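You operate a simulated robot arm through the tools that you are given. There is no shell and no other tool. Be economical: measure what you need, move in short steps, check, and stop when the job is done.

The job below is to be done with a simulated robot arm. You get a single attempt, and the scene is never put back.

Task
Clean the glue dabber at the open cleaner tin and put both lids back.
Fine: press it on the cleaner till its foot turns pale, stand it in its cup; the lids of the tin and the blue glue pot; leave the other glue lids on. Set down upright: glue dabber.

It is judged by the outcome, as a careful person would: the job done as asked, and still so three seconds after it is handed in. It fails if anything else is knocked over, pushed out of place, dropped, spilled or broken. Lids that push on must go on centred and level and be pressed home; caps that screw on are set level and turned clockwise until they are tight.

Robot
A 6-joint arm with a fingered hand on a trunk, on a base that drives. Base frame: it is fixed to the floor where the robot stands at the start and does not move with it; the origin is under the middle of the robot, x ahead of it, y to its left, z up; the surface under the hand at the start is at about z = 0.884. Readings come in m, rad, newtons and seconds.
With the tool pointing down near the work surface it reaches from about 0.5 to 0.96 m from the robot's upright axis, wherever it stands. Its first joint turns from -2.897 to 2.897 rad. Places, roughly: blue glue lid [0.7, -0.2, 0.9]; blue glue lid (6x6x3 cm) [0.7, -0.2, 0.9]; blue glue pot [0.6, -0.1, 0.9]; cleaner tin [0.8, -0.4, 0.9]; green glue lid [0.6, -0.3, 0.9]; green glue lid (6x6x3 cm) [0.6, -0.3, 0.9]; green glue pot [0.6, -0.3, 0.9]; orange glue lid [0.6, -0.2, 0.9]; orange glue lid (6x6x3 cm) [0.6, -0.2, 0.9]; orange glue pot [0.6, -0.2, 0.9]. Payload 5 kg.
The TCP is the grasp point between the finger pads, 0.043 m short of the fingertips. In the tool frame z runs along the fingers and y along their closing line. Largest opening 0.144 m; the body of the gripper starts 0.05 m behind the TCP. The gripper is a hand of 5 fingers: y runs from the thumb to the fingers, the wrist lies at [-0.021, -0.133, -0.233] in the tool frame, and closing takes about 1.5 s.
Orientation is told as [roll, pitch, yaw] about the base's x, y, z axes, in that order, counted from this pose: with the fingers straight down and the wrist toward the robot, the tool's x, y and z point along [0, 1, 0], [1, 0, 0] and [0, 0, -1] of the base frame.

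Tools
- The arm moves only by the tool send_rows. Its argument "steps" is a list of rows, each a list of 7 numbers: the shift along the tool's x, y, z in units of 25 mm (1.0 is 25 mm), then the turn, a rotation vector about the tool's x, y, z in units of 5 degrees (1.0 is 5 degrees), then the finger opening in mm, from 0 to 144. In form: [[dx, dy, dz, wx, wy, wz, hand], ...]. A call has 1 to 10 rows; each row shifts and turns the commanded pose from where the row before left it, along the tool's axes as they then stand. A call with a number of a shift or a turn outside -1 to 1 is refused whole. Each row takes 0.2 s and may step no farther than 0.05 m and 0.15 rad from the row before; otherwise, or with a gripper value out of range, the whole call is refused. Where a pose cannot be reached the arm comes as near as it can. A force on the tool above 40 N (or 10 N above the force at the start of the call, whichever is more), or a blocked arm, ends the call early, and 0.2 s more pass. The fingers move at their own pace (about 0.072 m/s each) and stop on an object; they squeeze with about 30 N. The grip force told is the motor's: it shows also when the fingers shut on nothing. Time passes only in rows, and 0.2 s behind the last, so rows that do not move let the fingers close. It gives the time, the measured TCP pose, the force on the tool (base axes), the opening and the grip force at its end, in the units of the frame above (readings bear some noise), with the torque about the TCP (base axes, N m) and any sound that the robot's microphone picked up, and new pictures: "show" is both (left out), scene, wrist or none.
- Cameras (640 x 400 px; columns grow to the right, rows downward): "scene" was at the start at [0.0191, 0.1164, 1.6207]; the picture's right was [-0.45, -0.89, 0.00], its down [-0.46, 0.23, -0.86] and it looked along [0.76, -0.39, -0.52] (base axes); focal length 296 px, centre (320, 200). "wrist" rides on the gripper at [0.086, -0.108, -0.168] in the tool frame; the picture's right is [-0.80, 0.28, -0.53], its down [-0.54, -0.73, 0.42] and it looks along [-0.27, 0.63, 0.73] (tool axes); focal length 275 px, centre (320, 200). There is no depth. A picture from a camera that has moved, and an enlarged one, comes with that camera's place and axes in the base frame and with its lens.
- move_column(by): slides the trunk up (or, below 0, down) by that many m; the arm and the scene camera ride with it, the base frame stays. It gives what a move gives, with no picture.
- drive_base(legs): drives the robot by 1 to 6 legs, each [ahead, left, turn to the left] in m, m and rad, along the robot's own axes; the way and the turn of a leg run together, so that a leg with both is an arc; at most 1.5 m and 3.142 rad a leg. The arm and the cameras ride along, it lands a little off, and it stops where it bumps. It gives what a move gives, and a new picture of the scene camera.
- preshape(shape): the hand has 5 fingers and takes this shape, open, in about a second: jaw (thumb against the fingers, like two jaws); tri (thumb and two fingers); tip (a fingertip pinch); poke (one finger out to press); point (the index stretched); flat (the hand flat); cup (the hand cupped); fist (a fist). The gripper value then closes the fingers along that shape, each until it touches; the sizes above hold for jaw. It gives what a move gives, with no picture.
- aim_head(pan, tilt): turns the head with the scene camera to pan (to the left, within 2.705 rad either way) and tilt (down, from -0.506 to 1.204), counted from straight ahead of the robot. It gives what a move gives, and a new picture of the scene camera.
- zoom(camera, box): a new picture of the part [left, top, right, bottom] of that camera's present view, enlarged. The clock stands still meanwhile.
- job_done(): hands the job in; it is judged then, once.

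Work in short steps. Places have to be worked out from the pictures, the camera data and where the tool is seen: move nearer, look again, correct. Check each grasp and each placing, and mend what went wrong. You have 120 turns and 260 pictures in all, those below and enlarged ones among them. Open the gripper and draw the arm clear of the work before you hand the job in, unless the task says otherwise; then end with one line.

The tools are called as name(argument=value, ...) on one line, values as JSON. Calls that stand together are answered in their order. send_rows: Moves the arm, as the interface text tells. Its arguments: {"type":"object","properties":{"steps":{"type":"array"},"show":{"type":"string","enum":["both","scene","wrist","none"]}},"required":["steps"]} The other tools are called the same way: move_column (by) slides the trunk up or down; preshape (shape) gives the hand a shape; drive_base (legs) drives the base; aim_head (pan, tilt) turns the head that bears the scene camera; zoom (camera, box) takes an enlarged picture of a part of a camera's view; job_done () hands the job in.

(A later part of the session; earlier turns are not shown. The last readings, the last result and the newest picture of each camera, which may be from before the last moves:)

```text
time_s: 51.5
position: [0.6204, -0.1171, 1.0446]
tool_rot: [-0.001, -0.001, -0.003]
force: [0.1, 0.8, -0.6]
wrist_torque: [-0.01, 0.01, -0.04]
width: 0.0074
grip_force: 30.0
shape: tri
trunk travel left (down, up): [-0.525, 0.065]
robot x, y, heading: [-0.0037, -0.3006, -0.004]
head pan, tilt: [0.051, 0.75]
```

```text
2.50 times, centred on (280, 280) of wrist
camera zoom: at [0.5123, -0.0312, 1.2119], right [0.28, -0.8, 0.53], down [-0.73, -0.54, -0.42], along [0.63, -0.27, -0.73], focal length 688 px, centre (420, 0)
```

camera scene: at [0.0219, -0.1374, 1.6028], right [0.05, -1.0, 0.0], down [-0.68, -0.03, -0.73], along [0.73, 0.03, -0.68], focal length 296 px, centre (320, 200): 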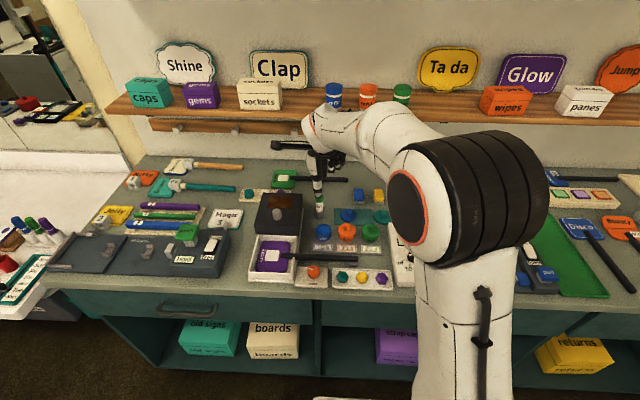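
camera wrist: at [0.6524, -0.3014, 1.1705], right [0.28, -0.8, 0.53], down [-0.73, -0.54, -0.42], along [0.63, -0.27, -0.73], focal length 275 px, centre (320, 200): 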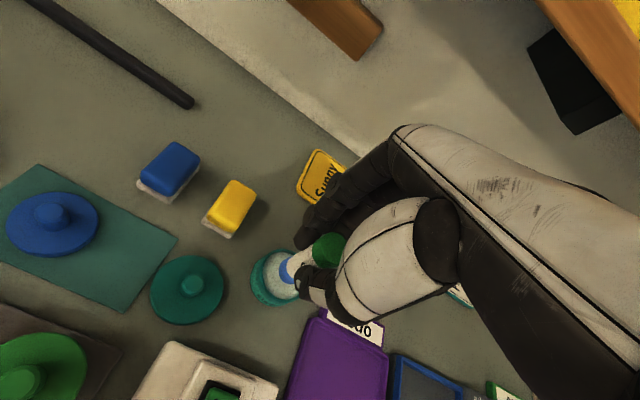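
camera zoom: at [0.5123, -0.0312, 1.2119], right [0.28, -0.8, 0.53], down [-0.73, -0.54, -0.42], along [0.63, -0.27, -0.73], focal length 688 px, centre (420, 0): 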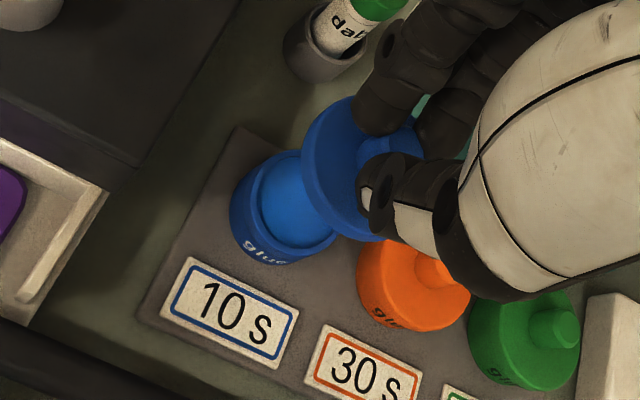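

Lid and pot: lid is ~2.7 mm too far left; x seems matched. I correct and lower 42 mm for a close comparison.

send_rows(steps=[[-0.1, 0, 0.6, 0, 0, 0, 5], [0, 0, 0.6, 0, 0, 0, 5], [0, 0, 0.5, 0, 0, 0, 5], [0, 0, 0, 0, 0, 0, 5]], show="none")

zoom(camera="scene", box=[290, 195, 365, 245])

zoom(camera="wrist", box=[220, 200, 380, 330])

```text
time_s: 52.5
position: [0.6224, -0.1217, 1.0038]
tool_rot: [0.0, -0.001, -0.002]
force: [-0.4, 0.0, 0.6]
wrist_torque: [0.01, -0.02, 0.02]
width: 0.0076
grip_force: 29.7
shape: tri
trunk travel left (down, up): [-0.525, 0.065]
robot x, y, heading: [-0.0022, -0.2956, -0.002]
head pan, tilt: [0.051, 0.75]
```

```text
8.00 times, centred on (328, 220) of scene
camera zoom: at [0.022, -0.1376, 1.6028], right [0.05, -1.0, 0.0], down [-0.68, -0.03, -0.73], along [0.73, 0.03, -0.68], focal length 2369 px, centre (260, 40)
```

zoom: 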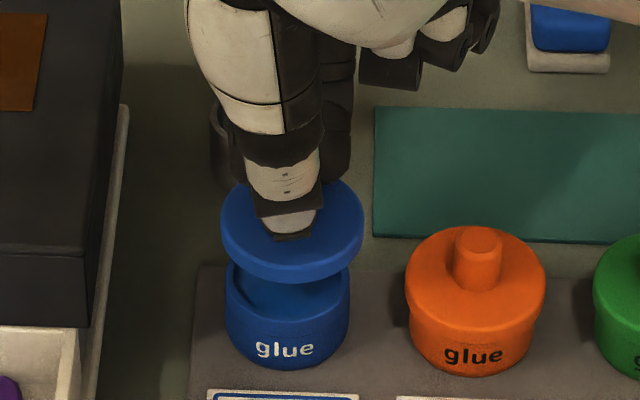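

```text
3.08 times, centred on (300, 265) of wrist
camera zoom: at [0.5138, -0.0353, 1.1701], right [0.28, -0.8, 0.53], down [-0.73, -0.54, -0.42], along [0.63, -0.27, -0.73], focal length 847 px, centre (382, 0)
```

zoom: 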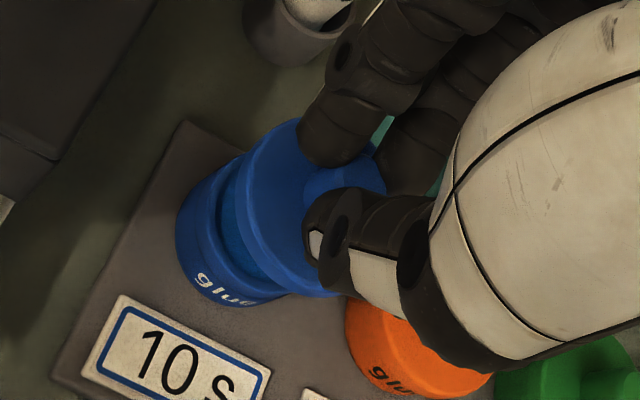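

From triangulation the pot rim is at ≈(0.625,-0.120,z 0.917) and the lid centre ≈5 mm nearer to me than that. I shift 4.5 mm forward, 1.2 mm left, lower 12 mm and compare.

send_rows(steps=[[0.05, 0.18, 0, 0, 0, 0, 5], [0, 0, 0.25, 0, 0, 0, 5], [0, 0, 0.25, 0, 0, 0, 5], [0, 0, 0, 0, 0, 0, 5]], show="none")

zoom(camera="scene", box=[305, 205, 365, 245])

zoom(camera="wrist", box=[240, 215, 340, 295])

```text
time_s: 53.5
position: [0.6262, -0.1208, 0.9916]
tool_rot: [-0.002, -0.001, -0.002]
force: [0.6, 0.6, -0.2]
wrist_torque: [-0.01, 0.02, -0.03]
width: 0.0075
grip_force: 30.1
shape: tri
trunk travel left (down, up): [-0.525, 0.065]
robot x, y, heading: [0.0002, -0.3011, -0.002]
head pan, tilt: [0.051, 0.75]
```

```text
10.00 times, centred on (335, 225) of scene
camera zoom: at [0.0219, -0.1376, 1.6028], right [0.05, -1.0, 0.0], down [-0.68, -0.03, -0.73], along [0.73, 0.03, -0.68], focal length 2961 px, centre (170, -50)
```

zoom: 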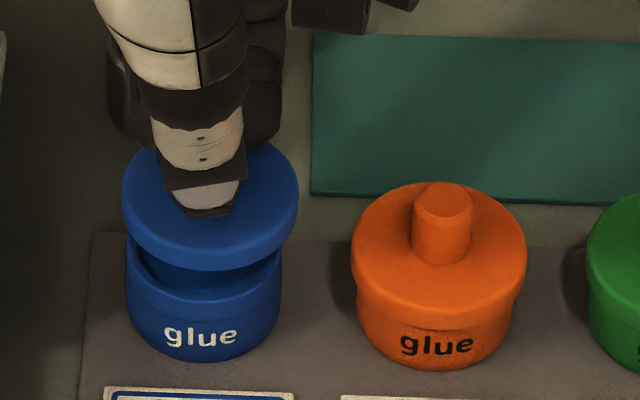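

```text
5.00 times, centred on (290, 255) of wrist
camera zoom: at [0.5178, -0.0352, 1.1581], right [0.28, -0.8, 0.53], down [-0.73, -0.54, -0.42], along [0.63, -0.27, -0.73], focal length 1376 px, centre (470, -75)
```

zoom: 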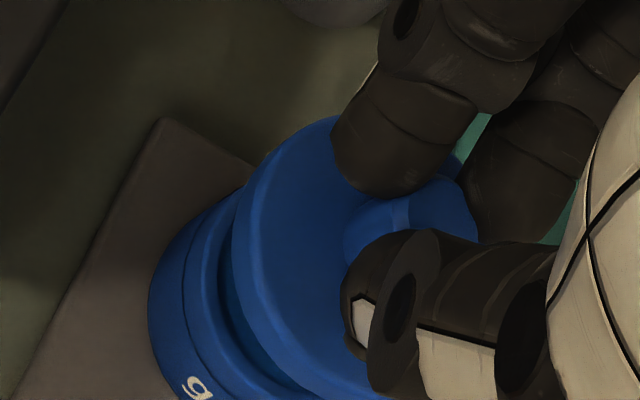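

By comparison with the orange pot: the lid needs 1.4 mm more to the left and about 13 mm down. I do the shift and 8 mm down.

send_rows(steps=[[0.056, 0, 0, 0, 0, 0, 5], [0, 0, 0.16, 0, 0, 0, 5], [0, 0, 0.16, 0, 0, 0, 5], [0, 0, 0, 0, 0, 0, 5]], show="none")

zoom(camera="scene", box=[305, 205, 365, 245])

zoom(camera="wrist", box=[230, 215, 350, 315])

```text
time_s: 54.5
position: [0.625, -0.1194, 0.9851]
tool_rot: [0.001, -0.002, -0.002]
force: [-0.8, -0.7, -0.8]
wrist_torque: [-0.02, -0.01, -0.01]
width: 0.0074
grip_force: 29.8
shape: tri
trunk travel left (down, up): [-0.525, 0.065]
robot x, y, heading: [-0.0014, -0.2973, -0.003]
head pan, tilt: [0.051, 0.75]
```

```text
10.00 times, centred on (335, 225) of scene
camera zoom: at [0.0219, -0.1376, 1.6028], right [0.05, -1.0, 0.0], down [-0.68, -0.03, -0.73], along [0.73, 0.03, -0.68], focal length 2961 px, centre (170, -50)
```

zoom: 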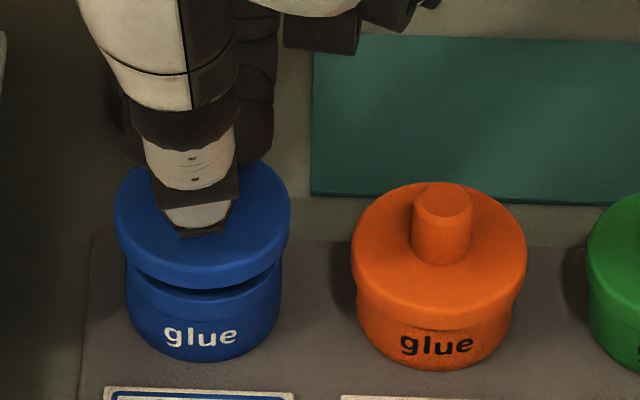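

```text
4.00 times, centred on (290, 265) of wrist
camera zoom: at [0.5172, -0.033, 1.1504], right [0.28, -0.8, 0.53], down [-0.73, -0.54, -0.42], along [0.63, -0.27, -0.73], focal length 1101 px, centre (440, -60)
```

zoom: 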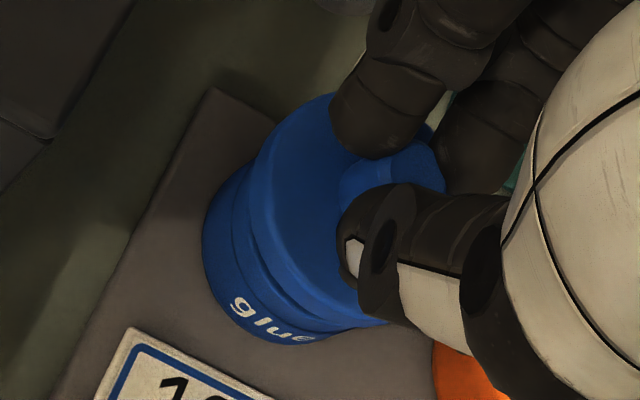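

Alignment looks good. I lower in 1.5 mm steps until it meets the rim.

send_rows(steps=[[-0.02, 0, 0.06, 0, 0, 0, 5], [0, 0, 0.06, 0, 0, 0, 5], [0, 0, 0.06, 0, 0, 0, 5], [0, 0, 0, 0, 0, 0, 5]], show="none")

zoom(camera="scene", box=[305, 205, 365, 245])

zoom(camera="wrist", box=[230, 215, 350, 315])

```text
time_s: 55.5
position: [0.6271, -0.1182, 0.979]
tool_rot: [0.0, -0.002, -0.001]
force: [0.8, -0.3, -0.5]
wrist_torque: [-0.02, -0.04, 0.04]
width: 0.0073
grip_force: 30.4
shape: tri
trunk travel left (down, up): [-0.525, 0.065]
robot x, y, heading: [0.0029, -0.3002, 0.002]
head pan, tilt: [0.051, 0.75]
```

```text
10.00 times, centred on (335, 225) of scene
camera zoom: at [0.0219, -0.1376, 1.6028], right [0.05, -1.0, 0.0], down [-0.68, -0.03, -0.73], along [0.73, 0.03, -0.68], focal length 2961 px, centre (170, -50)
```

zoom: 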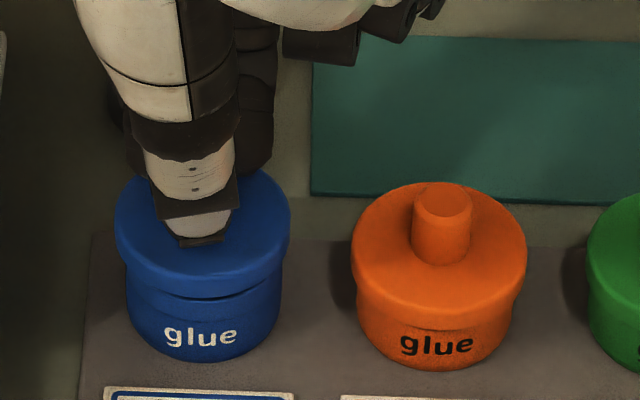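

```text
4.00 times, centred on (290, 265) of wrist
camera zoom: at [0.5178, -0.033, 1.1456], right [0.28, -0.8, 0.53], down [-0.73, -0.54, -0.42], along [0.63, -0.27, -0.73], focal length 1101 px, centre (440, -60)
```

zoom: 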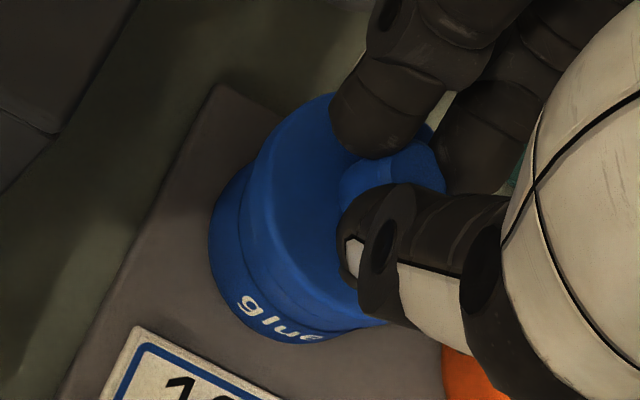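

Still free. Continue down.

send_rows(steps=[[0, 0, 0.06, 0, 0, 0, 5], [0, 0, 0.06, 0, 0, 0, 5], [0, 0, 0.04, 0, 0, 0, 5], [0, 0, 0, 0, 0, 0, 5]], show="none")

zoom(camera="scene", box=[305, 205, 365, 245])

zoom(camera="wrist", box=[230, 215, 350, 315])

```text
time_s: 56.5
position: [0.6265, -0.1188, 0.9766]
tool_rot: [0.001, -0.001, -0.002]
force: [1.1, -0.3, 5.1]
wrist_torque: [-0.03, -0.01, 0.02]
width: 0.0075
grip_force: 30.0
shape: tri
trunk travel left (down, up): [-0.525, 0.065]
robot x, y, heading: [-0.0024, -0.295, -0.006]
head pan, tilt: [0.051, 0.75]
```

```text
10.00 times, centred on (335, 225) of scene
camera zoom: at [0.0216, -0.1377, 1.6029], right [0.05, -1.0, 0.0], down [-0.68, -0.03, -0.73], along [0.73, 0.03, -0.68], focal length 2961 px, centre (170, -50)
```

zoom: 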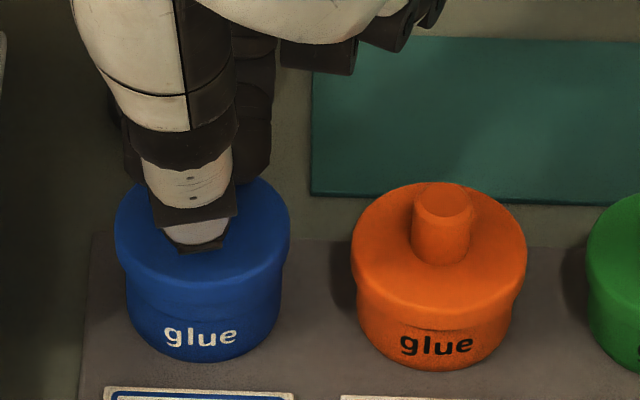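

```text
4.00 times, centred on (290, 265) of wrist
camera zoom: at [0.5176, -0.0326, 1.142], right [0.28, -0.8, 0.53], down [-0.73, -0.54, -0.43], along [0.63, -0.27, -0.73], focal length 1101 px, centre (440, -60)
```

zoom: 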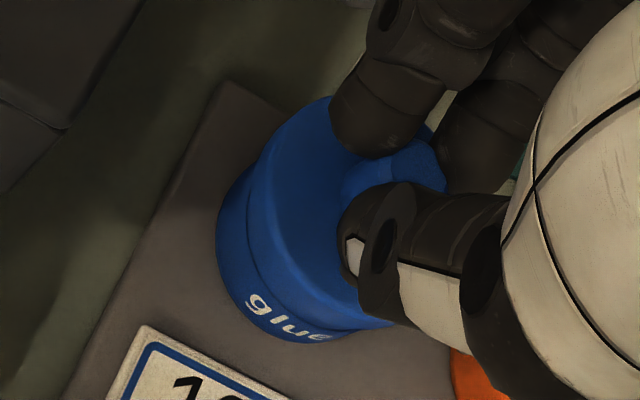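

Contact at 5 N, lid level and matching the orange pot's look. I press it home, listening for a click.

send_rows(steps=[[-0.02, 0, 0.04, 0, 0, 0, 5], [0, 0, 0.06, 0, 0, 0, 5], [0, 0, 0.06, 0, 0, 0, 5], [0, 0, 0, 0, 0, 0, 5]], show="none")

zoom(camera="scene", box=[305, 205, 365, 245])

```text
time_s: 57.5
position: [0.627, -0.1199, 0.9718]
tool_rot: [0.001, -0.001, -0.002]
force: [-4.0, 1.9, 5.2]
wrist_torque: [0.08, 0.11, -0.04]
width: 0.0076
grip_force: 30.2
shape: tri
trunk travel left (down, up): [-0.525, 0.065]
robot x, y, heading: [-0.001, -0.3, -0.007]
head pan, tilt: [0.051, 0.75]
```

```text
10.00 times, centred on (335, 225) of scene
camera zoom: at [0.0211, -0.1376, 1.6029], right [0.05, -1.0, 0.0], down [-0.68, -0.03, -0.73], along [0.73, 0.03, -0.68], focal length 2961 px, centre (170, -50)
```

zoom: 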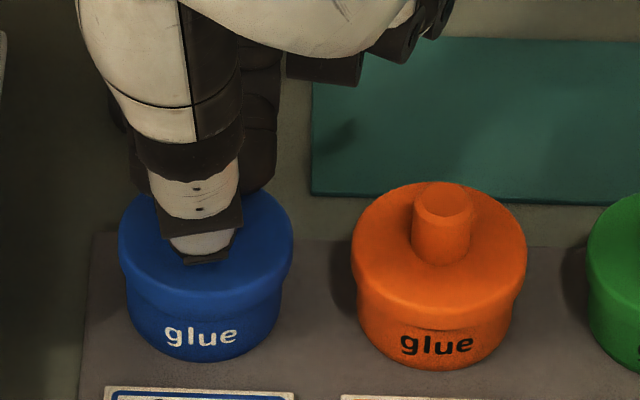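

It slid down 4 mm and centred itself. I keep pressing until firm resistance.

send_rows(steps=[[0, 0, 0.06, 0, 0, 0, 5], [0, 0, 0.06, 0, 0, 0, 5], [0, 0, 0.06, 0, 0, 0, 5], [0, 0, 0.04, 0, 0, 0, 5], [0, 0, 0, 0, 0, 0, 5]], show="none")

zoom(camera="scene", box=[305, 205, 365, 245])

```text
time_s: 58.7
position: [0.6253, -0.1193, 0.9689]
tool_rot: [0.002, -0.009, -0.002]
force: [-9.2, -1.2, 35.1]
wrist_torque: [-0.12, 0.25, -0.07]
width: 0.0087
grip_force: 29.8
shape: tri
trunk travel left (down, up): [-0.525, 0.065]
robot x, y, heading: [-0.0026, -0.2998, -0.008]
head pan, tilt: [0.051, 0.75]
heard: snap
```

```text
10.00 times, centred on (335, 225) of scene
camera zoom: at [0.0182, -0.1385, 1.6032], right [0.05, -1.0, 0.0], down [-0.68, -0.03, -0.73], along [0.73, 0.03, -0.68], focal length 2961 px, centre (170, -50)
```

zoom: 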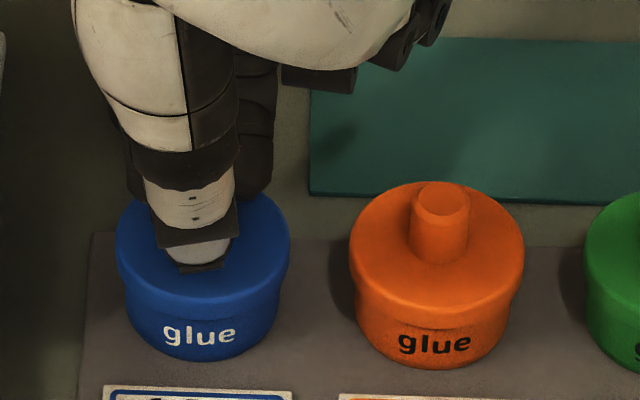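

"Snap" heard at 35 N: the blue lid is home. I relieve the force, open slowly, and rise.

send_rows(steps=[[0, 0, -0.12, 0, 0, 0, 8], [0, 0, -0.02, 0, 0, 0, 16], [0, 0, 0, 0, 0, 0, 30], [0, 0, 0, 0, 0, 0, 42], [0, 0, 0, 0, 0, 0, 42], [0, 0, -0.8, 0, 0, 0, 42], [0, 0, -1, 0, 0, 0, 42], [0, 0, -1, 0, 0, 0, 42]], show="none")

zoom(camera="scene", box=[290, 180, 440, 270])

zoom(camera="wrist", box=[180, 200, 380, 360])

```text
time_s: 60.5
position: [0.624, -0.1183, 1.0392]
tool_rot: [0.001, 0.001, -0.003]
force: [-0.6, 1.1, 0.9]
wrist_torque: [0.0, 0.01, 0.0]
width: 0.0417
grip_force: 0.1
shape: tri
trunk travel left (down, up): [-0.525, 0.065]
robot x, y, heading: [-0.0017, -0.3003, -0.004]
head pan, tilt: [0.051, 0.75]
```

```text
4.27 times, centred on (365, 225) of scene
camera zoom: at [0.0217, -0.1377, 1.6028], right [0.05, -1.0, 0.0], down [-0.68, -0.03, -0.73], along [0.73, 0.03, -0.68], focal length 1264 px, centre (128, 93)
```

zoom: 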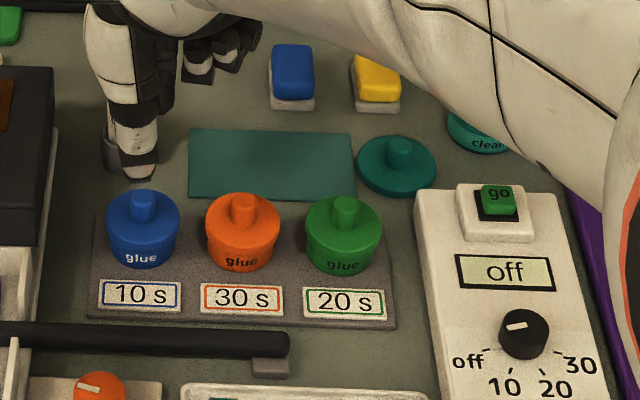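

```text
2.50 times, centred on (280, 280) of wrist
camera zoom: at [0.5161, -0.0334, 1.2058], right [0.28, -0.8, 0.53], down [-0.73, -0.54, -0.42], along [0.63, -0.27, -0.73], focal length 688 px, centre (420, 0)
```

zoom: 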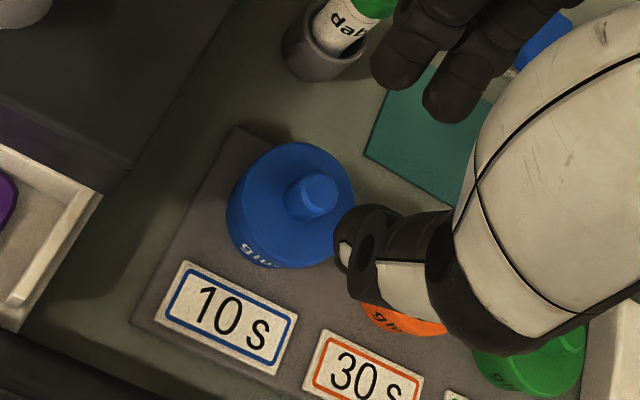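

The blue lid sits level and matches its neighbours. Next the tin lid at ≈(0.712,-0.314); I move above it.

send_rows(steps=[[-0.98, 0.44, -0.3, 0, 0, 0, 50], [-0.98, 0.44, -0.3, 0, 0, 0, 50], [-0.98, 0.44, 0, 0, 0, 0, 50], [-0.98, 0.44, 0, 0, 0, 0, 50], [-0.98, 0.44, 0, 0, 0, 0, 50], [-0.98, 0.44, 0, 0, 0, 0, 50], [-0.98, 0.44, 0.4, 0, 0, 0, 50], [-0.98, 0.44, 0.8, 0, 0, 0, 50], [0, 0, 1, 0, 0, 0, 50], [0, 0, 0, 0, 0, 0, 50]], show="none")

zoom(camera="scene", box=[345, 170, 435, 230])

zoom(camera="wrist", box=[220, 200, 400, 340])

```text
time_s: 62.7
position: [0.7134, -0.3171, 0.9994]
tool_rot: [0.0, -0.002, -0.002]
force: [-0.4, -0.3, -0.5]
wrist_torque: [-0.03, 0.01, 0.01]
width: 0.0496
grip_force: 0.0
shape: tri
trunk travel left (down, up): [-0.525, 0.065]
robot x, y, heading: [0.0007, -0.2973, -0.005]
head pan, tilt: [0.051, 0.75]
```

```text
6.67 times, centred on (390, 200) of scene
camera zoom: at [0.022, -0.1375, 1.6028], right [0.05, -1.0, 0.0], down [-0.68, -0.03, -0.73], along [0.73, 0.03, -0.68], focal length 1974 px, centre (-147, 200)
```

zoom: 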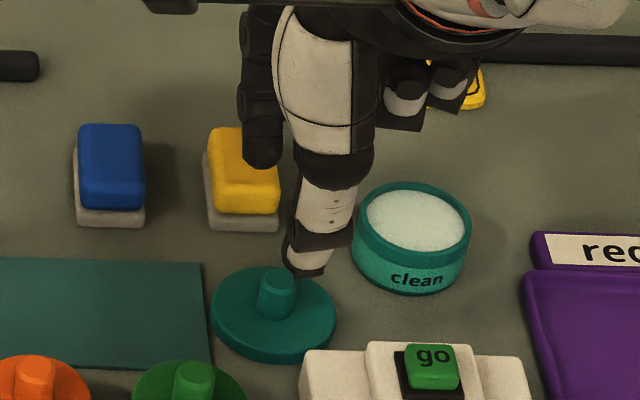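

```text
2.86 times, centred on (310, 270) of wrist
camera zoom: at [0.6052, -0.2301, 1.166], right [0.28, -0.8, 0.53], down [-0.73, -0.54, -0.42], along [0.63, -0.27, -0.73], focal length 786 px, centre (349, 0)
```

zoom: 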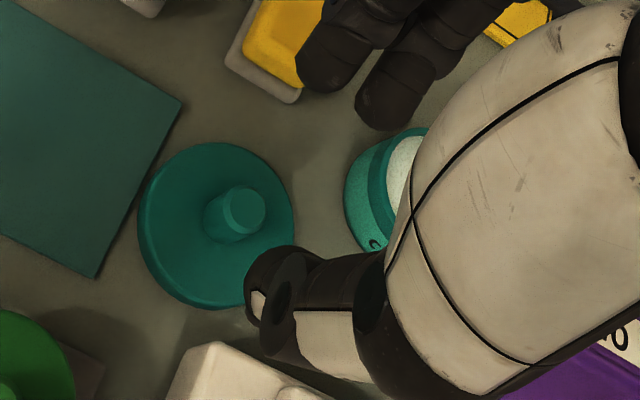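

Knob ≈(0.7145,-0.315), top z≈0.912. I nudge 2 mm left, narrow to 40 mm and descend to z≈0.942.

send_rows(steps=[[0.08, 0.03, 0.5, 0, 0, 0, 40], [0, 0, 0.7, 0, 0, 0, 40], [0, 0, 0.6, 0, 0, 0, 40], [0, 0, 0.4, 0, 0, 0, 40], [0, 0, 0.08, 0, 0, 0, 40], [0, 0, 0, 0, 0, 0, 40]], show="none")

zoom(camera="scene", box=[345, 170, 435, 230])

zoom(camera="wrist", box=[220, 200, 400, 340])

```text
time_s: 64.1
position: [0.7136, -0.3126, 0.9418]
tool_rot: [0.0, -0.002, -0.001]
force: [0.3, -0.1, 0.0]
wrist_torque: [-0.02, 0.0, 0.03]
width: 0.0405
grip_force: 0.0
shape: tri
trunk travel left (down, up): [-0.525, 0.065]
robot x, y, heading: [-0.0005, -0.296, -0.004]
head pan, tilt: [0.051, 0.75]
```

```text
6.67 times, centred on (390, 200) of scene
camera zoom: at [0.0218, -0.1377, 1.6028], right [0.05, -1.0, 0.0], down [-0.68, -0.03, -0.73], along [0.73, 0.03, -0.68], focal length 1974 px, centre (-147, 200)
```

zoom: 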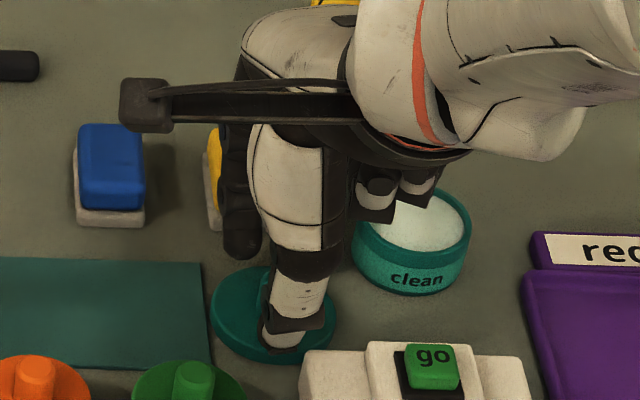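

```text
2.86 times, centred on (310, 270) of wrist
camera zoom: at [0.6056, -0.2278, 1.1086], right [0.28, -0.8, 0.53], down [-0.73, -0.54, -0.42], along [0.63, -0.27, -0.73], focal length 786 px, centre (349, 0)
```

zoom: 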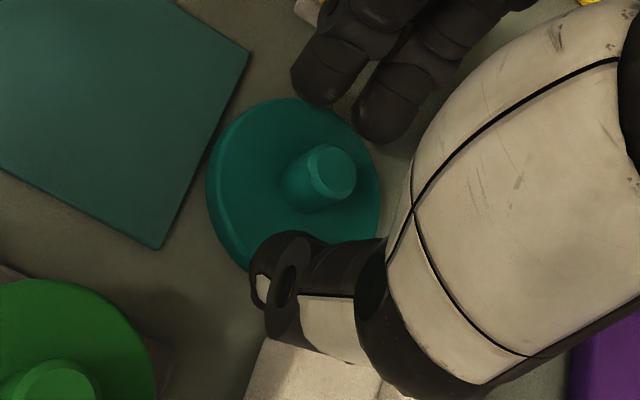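

Positioned as in the successful blue grasp. Closing slowly, then a gentle lift.

send_rows(steps=[[0, 0, 0.05, 0, 0, 0, 32], [0, 0, 0, 0, 0, 0, 24], [0, 0, 0, 0, 0, 0, 16], [0, 0, 0, 0, 0, 0, 8], [0, 0, 0, 0, 0, 0, 5], [0, 0, 0, 0, 0, 0, 5]], show="none")

zoom(camera="wrist", box=[220, 200, 400, 340])

```text
time_s: 65.5
position: [0.7139, -0.313, 0.9411]
tool_rot: [0.0, -0.003, -0.003]
force: [-0.1, -0.7, 2.7]
wrist_torque: [-0.07, -0.04, 0.0]
width: 0.0058
grip_force: 0.0
shape: tri
trunk travel left (down, up): [-0.525, 0.065]
robot x, y, heading: [-0.002, -0.2996, -0.004]
head pan, tilt: [0.051, 0.75]
```

```text
2.86 times, centred on (310, 270) of wrist
camera zoom: at [0.6056, -0.2276, 1.1076], right [0.28, -0.8, 0.53], down [-0.73, -0.54, -0.42], along [0.63, -0.27, -0.73], focal length 786 px, centre (349, 0)
```

zoom: 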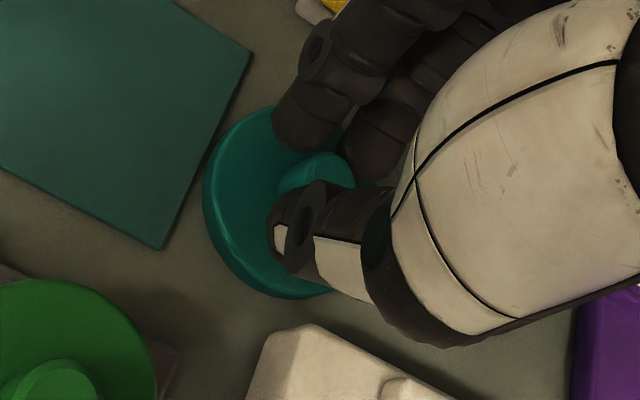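

No grip force yet (closed only to the commanded value). I raise 1 mm off the disc and close fully.

send_rows(steps=[[0, 0, -0.05, 0, 0, 0, 0], [0, 0, 0, 0, 0, 0, 0], [0, 0, 0, 0, 0, 0, 0], [0, 0, 0, 0, 0, 0, 0]], show="none")

zoom(camera="wrist", box=[220, 200, 400, 340])

zoom(camera="scene", box=[345, 170, 435, 230])

```text
time_s: 66.5
position: [0.7142, -0.3134, 0.9423]
tool_rot: [0.0, 0.0, -0.001]
force: [-0.2, 0.7, 0.3]
wrist_torque: [0.01, -0.02, 0.01]
width: 0.0031
grip_force: 29.5
shape: tri
trunk travel left (down, up): [-0.525, 0.065]
robot x, y, heading: [-0.0014, -0.2983, 0.0]
head pan, tilt: [0.051, 0.75]
```

```text
2.86 times, centred on (310, 270) of wrist
camera zoom: at [0.6057, -0.2278, 1.1089], right [0.28, -0.8, 0.53], down [-0.73, -0.54, -0.42], along [0.63, -0.27, -0.73], focal length 786 px, centre (349, 0)
```

zoom: 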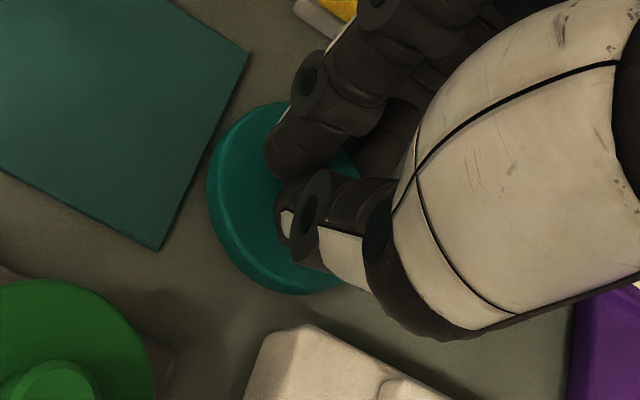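

```text
6.67 times, centred on (390, 200) of scene
camera zoom: at [0.0218, -0.1377, 1.6028], right [0.05, -1.0, 0.0], down [-0.68, -0.03, -0.73], along [0.73, 0.03, -0.68], focal length 1974 px, centre (-147, 200)
```

zoom: 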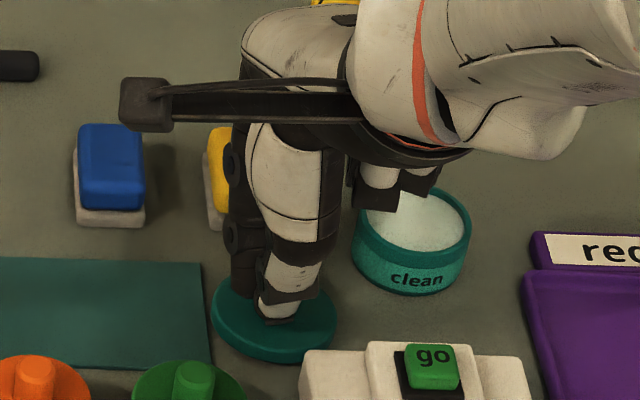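

Gripped at 29.5 N, though slightly tighter than on the blue knob. I lift 8 mm and check that the lid comes level.

send_rows(steps=[[0, 0, -0.15, 0, 0, 0, 0], [0, 0, -0.2, 0, 0, 0, 0], [0, 0, 0, 0, 0, 0, 0]], show="none")

zoom(camera="wrist", box=[220, 200, 400, 340])

zoom(camera="scene", box=[345, 180, 435, 240])

```text
time_s: 67.3
position: [0.7151, -0.3134, 0.9514]
tool_rot: [0.0, -0.002, -0.002]
force: [-0.1, 0.8, 0.2]
wrist_torque: [0.01, -0.04, 0.02]
width: 0.0034
grip_force: 30.2
shape: tri
trunk travel left (down, up): [-0.525, 0.065]
robot x, y, heading: [0.0029, -0.3, -0.004]
head pan, tilt: [0.051, 0.75]
```

```text
2.86 times, centred on (310, 270) of wrist
camera zoom: at [0.6056, -0.2274, 1.1178], right [0.28, -0.8, 0.53], down [-0.73, -0.54, -0.42], along [0.63, -0.27, -0.73], focal length 786 px, centre (349, 0)
```

zoom: 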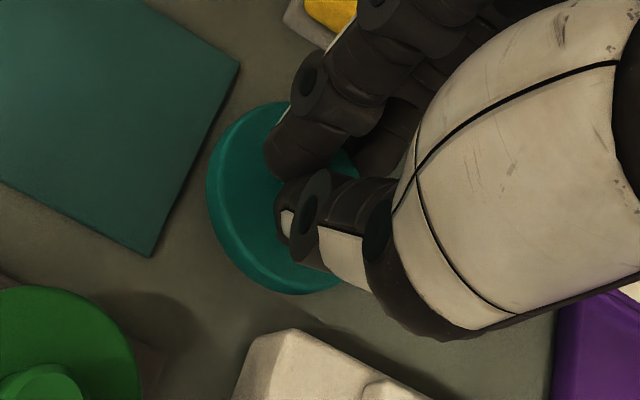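

```text
6.67 times, centred on (390, 210) of scene
camera zoom: at [0.0219, -0.1377, 1.6028], right [0.05, -1.0, 0.0], down [-0.68, -0.03, -0.73], along [0.73, 0.03, -0.68], focal length 1974 px, centre (-147, 133)
```

zoom: 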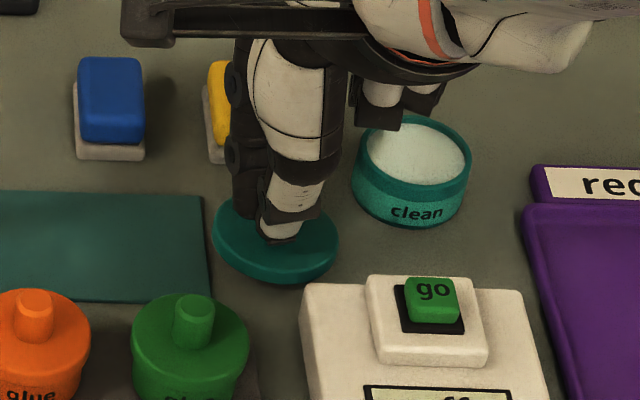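

The lid is coming with the hand. I raise 45 mm more and examine its level.

send_rows(steps=[[0, 0, -0.5, 0, 0, 0, 0], [0, 0, -0.7, 0, 0, 0, 0], [0, 0, -0.7, 0, 0, 0, 0], [0, 0, 0, 0, 0, 0, 0]], show="none")

zoom(camera="wrist", box=[240, 215, 360, 315])

zoom(camera="scene", box=[360, 170, 420, 210])

```text
time_s: 68.3
position: [0.7147, -0.3142, 0.9979]
tool_rot: [-0.001, -0.001, -0.001]
force: [-0.6, 0.1, -0.4]
wrist_torque: [-0.02, 0.02, -0.03]
width: 0.0034
grip_force: 30.0
shape: tri
trunk travel left (down, up): [-0.525, 0.065]
robot x, y, heading: [0.0007, -0.3008, -0.001]
head pan, tilt: [0.051, 0.75]
```

```text
4.00 times, centred on (300, 265) of wrist
camera zoom: at [0.606, -0.2283, 1.1645], right [0.28, -0.8, 0.53], down [-0.73, -0.54, -0.42], along [0.63, -0.27, -0.73], focal length 1101 px, centre (400, -60)
```

zoom: 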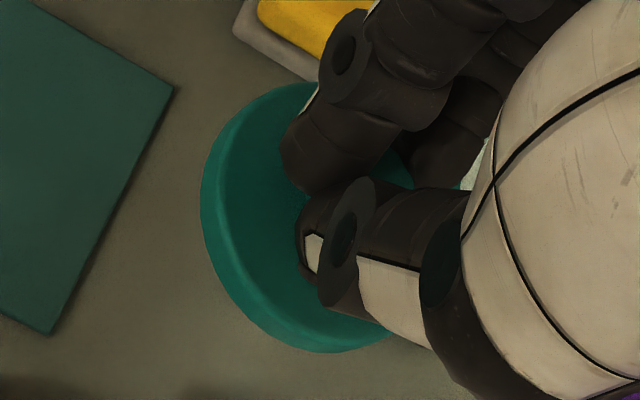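

```text
10.00 times, centred on (390, 190) of scene
camera zoom: at [0.0218, -0.1377, 1.6028], right [0.05, -1.0, 0.0], down [-0.68, -0.03, -0.73], along [0.73, 0.03, -0.68], focal length 2961 px, centre (-380, 300)
```

zoom: 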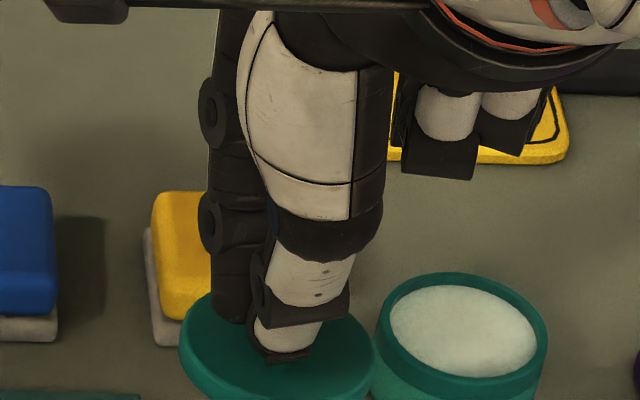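

The lid sits in the hand just as it lay on the bench, so it is level. I carry it to above the tin (≈0.763,-0.39), slightly raised.

send_rows(steps=[[-0.6, 0.4, -0.4, 0, 0, 0, 0], [-0.6, 0.4, 0, 0, 0, 0, 0], [-0.6, 0.4, 0, 0, 0, 0, 0], [-0.6, 0.4, 0, 0, 0, 0, 0], [-0.6, 0.4, 0, 0, 0, 0, 0], [0, 0, 0, 0, 0, 0, 0]], show="none")

zoom(camera="wrist", box=[220, 215, 364, 315])

zoom(camera="scene", box=[375, 170, 435, 210])

```text
time_s: 69.7
position: [0.7642, -0.3892, 1.0097]
tool_rot: [-0.001, -0.002, -0.002]
force: [-0.5, -0.3, -1.6]
wrist_torque: [0.02, 0.01, -0.01]
width: 0.0031
grip_force: 30.1
shape: tri
trunk travel left (down, up): [-0.525, 0.065]
robot x, y, heading: [-0.0012, -0.2982, -0.004]
head pan, tilt: [0.051, 0.75]
```

```text
4.00 times, centred on (292, 265) of wrist
camera zoom: at [0.6555, -0.3033, 1.1757], right [0.28, -0.8, 0.53], down [-0.73, -0.54, -0.42], along [0.63, -0.27, -0.73], focal length 1101 px, centre (432, -60)
```

zoom: 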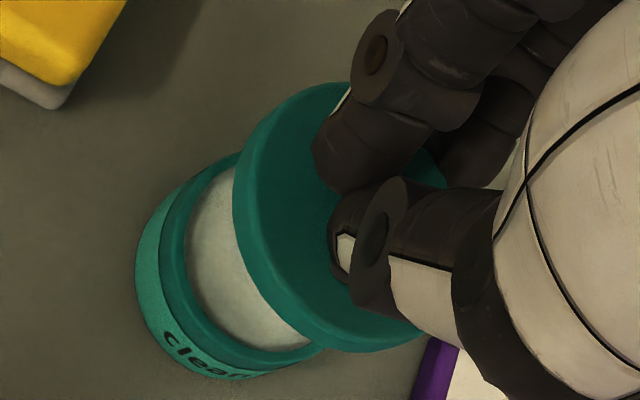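

```text
10.00 times, centred on (405, 190) of scene
camera zoom: at [0.0219, -0.1378, 1.6028], right [0.05, -1.0, 0.0], down [-0.68, -0.03, -0.73], along [0.73, 0.03, -0.68], focal length 2961 px, centre (-530, 300)
```

zoom: 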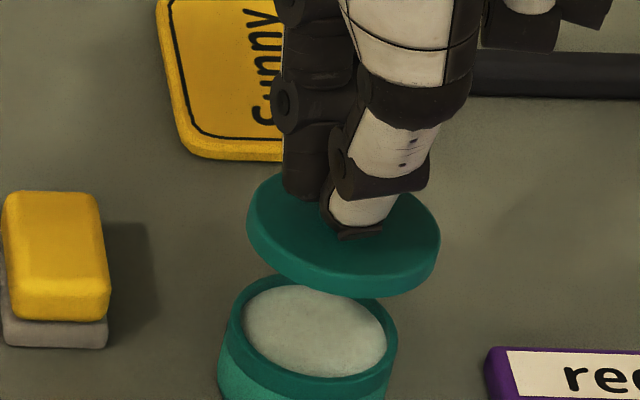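

Scene view suggests the lid is ~4 mm too near; I shift 3 mm forward and lower 25 mm for a close comparison.

send_rows(steps=[[0, 0.12, 0.4, 0, 0, 0, 0], [0, 0, 0.4, 0, 0, 0, 0], [0, 0, 0.2, 0, 0, 0, 0], [0, 0, 0, 0, 0, 0, 0]], show="none")

zoom(camera="wrist", box=[220, 215, 364, 315])

zoom(camera="scene", box=[375, 175, 435, 215])

```text
time_s: 70.7
position: [0.7668, -0.3884, 0.9846]
tool_rot: [0.0, -0.002, -0.002]
force: [-0.5, 0.0, 0.6]
wrist_torque: [-0.03, 0.01, -0.03]
width: 0.0031
grip_force: 29.8
shape: tri
trunk travel left (down, up): [-0.525, 0.065]
robot x, y, heading: [-0.0032, -0.2957, -0.004]
head pan, tilt: [0.051, 0.75]
```

```text
4.00 times, centred on (292, 265) of wrist
camera zoom: at [0.6583, -0.3038, 1.1508], right [0.28, -0.8, 0.53], down [-0.73, -0.54, -0.42], along [0.63, -0.27, -0.73], focal length 1101 px, centre (432, -60)
```

zoom: 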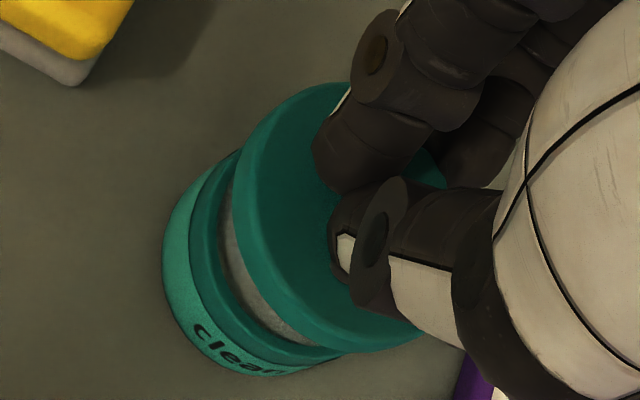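

```text
10.00 times, centred on (405, 195) of scene
camera zoom: at [0.022, -0.1377, 1.6028], right [0.05, -1.0, 0.0], down [-0.68, -0.03, -0.73], along [0.73, 0.03, -0.68], focal length 2961 px, centre (-530, 250)
```

zoom: 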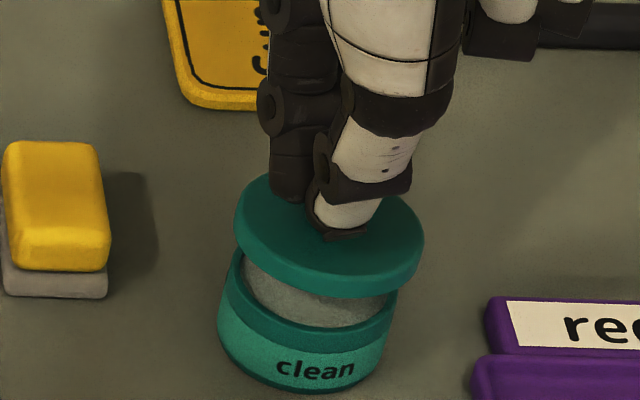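

Combining both views (rim z ≈0.915 given the pad contact height): the lid should go ~3 mm back and ~2 mm left. I apply that and lower 6 mm.

send_rows(steps=[[0.085, -0.12, 0, 0, 0, 0, 0], [0, 0, 0.12, 0, 0, 0, 0], [0, 0, 0.12, 0, 0, 0, 0], [0, 0, 0, 0, 0, 0, 0]], show="none")

zoom(camera="wrist", box=[220, 215, 364, 315])

zoom(camera="scene", box=[375, 175, 435, 215])

```text
time_s: 71.7
position: [0.7638, -0.3872, 0.9781]
tool_rot: [-0.001, -0.002, -0.001]
force: [0.1, -0.6, -1.1]
wrist_torque: [-0.03, 0.01, 0.0]
width: 0.0033
grip_force: 29.9
shape: tri
trunk travel left (down, up): [-0.525, 0.065]
robot x, y, heading: [-0.0015, -0.2971, -0.005]
head pan, tilt: [0.051, 0.75]
```

```text
4.00 times, centred on (292, 265) of wrist
camera zoom: at [0.6552, -0.3016, 1.1441], right [0.28, -0.8, 0.53], down [-0.73, -0.54, -0.42], along [0.63, -0.27, -0.73], focal length 1101 px, centre (432, -60)
```

zoom: 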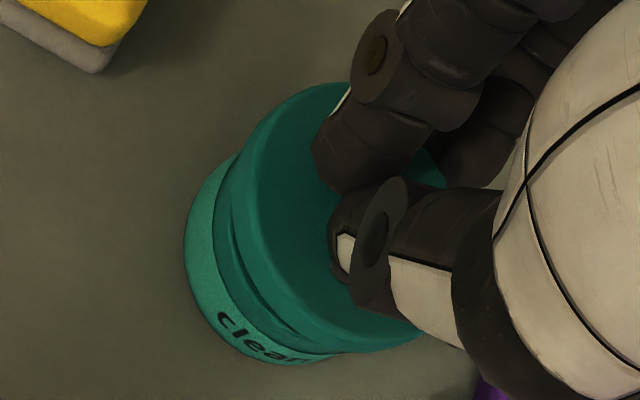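

```text
10.00 times, centred on (405, 195) of scene
camera zoom: at [0.0219, -0.1377, 1.6028], right [0.05, -1.0, 0.0], down [-0.68, -0.03, -0.73], along [0.73, 0.03, -0.68], focal length 2961 px, centre (-530, 250)
```

zoom: 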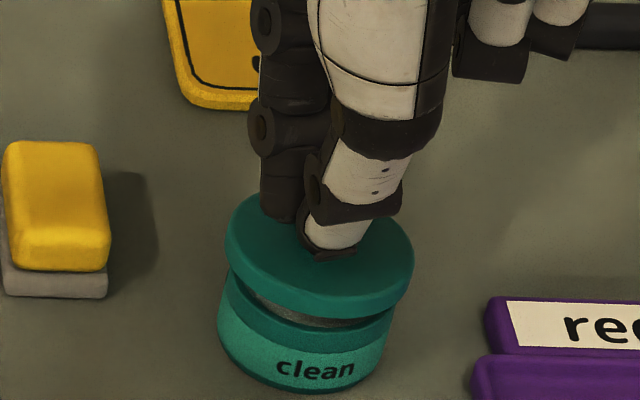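

Closer. I shift 1 mm left and lower another 3 mm.

send_rows(steps=[[0.04, 0, 0, 0, 0, 0, 0], [0, 0, 0.12, 0, 0, 0, 0], [0, 0, 0, 0, 0, 0, 0]], show="none")

zoom(camera="wrist", box=[240, 225, 360, 310])

zoom(camera="scene", box=[385, 185, 430, 215])

```text
time_s: 72.5
position: [0.7631, -0.387, 0.975]
tool_rot: [0.001, 0.0, 0.0]
force: [0.2, -0.2, 0.2]
wrist_torque: [-0.01, 0.03, -0.03]
width: 0.0031
grip_force: 29.7
shape: tri
trunk travel left (down, up): [-0.525, 0.065]
robot x, y, heading: [-0.0019, -0.3002, -0.006]
head pan, tilt: [0.051, 0.75]
```

```text
4.71 times, centred on (300, 268) of wrist
camera zoom: at [0.6554, -0.3005, 1.1413], right [0.28, -0.8, 0.53], down [-0.73, -0.54, -0.42], along [0.63, -0.27, -0.73], focal length 1295 px, centre (414, -118)
```

zoom: 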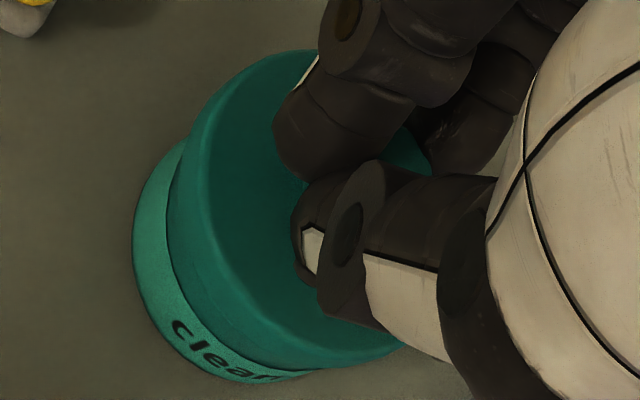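

```text
13.33 times, centred on (408, 200) of scene
camera zoom: at [0.022, -0.1377, 1.6028], right [0.05, -1.0, 0.0], down [-0.68, -0.03, -0.73], along [0.73, 0.03, -0.68], focal length 3948 px, centre (-847, 200)
```

zoom: 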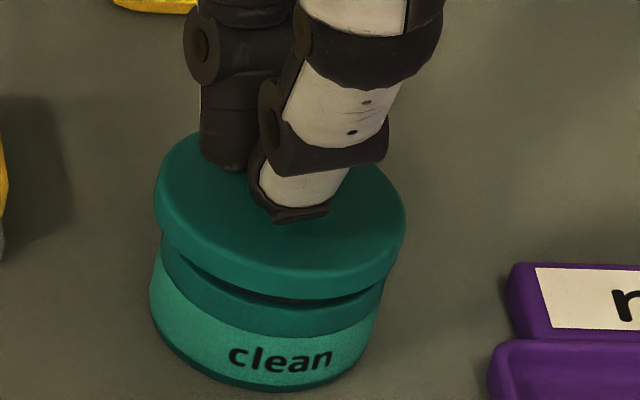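

Nearly concentric; 1 mm more left, then lower in small steps to contact.

send_rows(steps=[[0.045, 0, 0, 0, 0, 0, 0], [0, 0, 0.06, 0, 0, 0, 0], [0, 0, 0.06, 0, 0, 0, 0], [0, 0, 0, 0, 0, 0, 0]], show="none")

zoom(camera="wrist", box=[240, 225, 360, 310])

zoom(camera="scene", box=[385, 185, 430, 215])

```text
time_s: 73.5
position: [0.7649, -0.384, 0.9721]
tool_rot: [0.001, -0.002, -0.003]
force: [0.0, 0.3, 1.0]
wrist_torque: [-0.03, -0.03, -0.01]
width: 0.0029
grip_force: 29.8
shape: tri
trunk travel left (down, up): [-0.525, 0.065]
robot x, y, heading: [0.0019, -0.2997, -0.011]
head pan, tilt: [0.051, 0.75]
```

```text
4.71 times, centred on (300, 268) of wrist
camera zoom: at [0.6557, -0.2988, 1.1387], right [0.28, -0.8, 0.53], down [-0.73, -0.54, -0.42], along [0.63, -0.27, -0.73], focal length 1295 px, centre (414, -118)
```

zoom: 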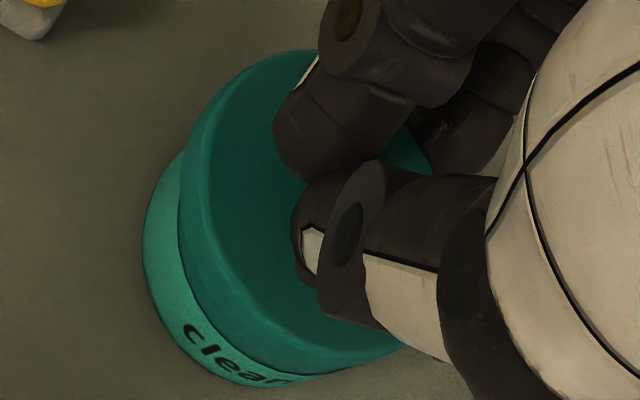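

```text
13.33 times, centred on (408, 200) of scene
camera zoom: at [0.0217, -0.1376, 1.6028], right [0.05, -1.0, 0.0], down [-0.68, -0.03, -0.73], along [0.73, 0.03, -0.68], focal length 3948 px, centre (-847, 200)
```

zoom: 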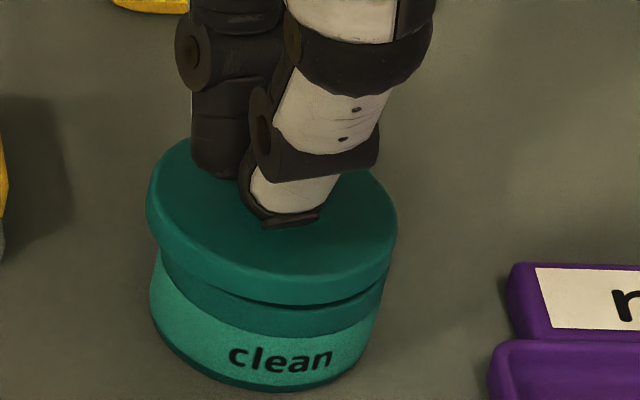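

Now about 0.7 mm too far left; I correct and continue down.

send_rows(steps=[[-0.03, 0, 0, 0, 0, 0, 0], [0, 0, 0.06, 0, 0, 0, 0], [0, 0, 0.06, 0, 0, 0, 0], [0, 0, 0, 0, 0, 0, 0]], show="none")

zoom(camera="scene", box=[385, 185, 430, 215])

```text
time_s: 74.5
position: [0.7638, -0.3867, 0.9671]
tool_rot: [0.0, 0.001, -0.002]
force: [-0.8, -1.5, -0.8]
wrist_torque: [-0.1, 0.05, 0.0]
width: 0.0036
grip_force: 29.8
shape: tri
trunk travel left (down, up): [-0.525, 0.065]
robot x, y, heading: [0.0027, -0.2969, -0.006]
head pan, tilt: [0.051, 0.75]
```

```text
13.33 times, centred on (408, 200) of scene
camera zoom: at [0.022, -0.1379, 1.6028], right [0.05, -1.0, 0.0], down [-0.68, -0.03, -0.73], along [0.73, 0.03, -0.68], focal length 3948 px, centre (-847, 200)
```

zoom: 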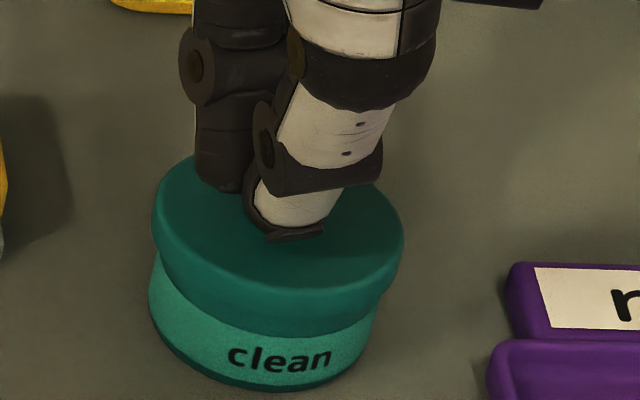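

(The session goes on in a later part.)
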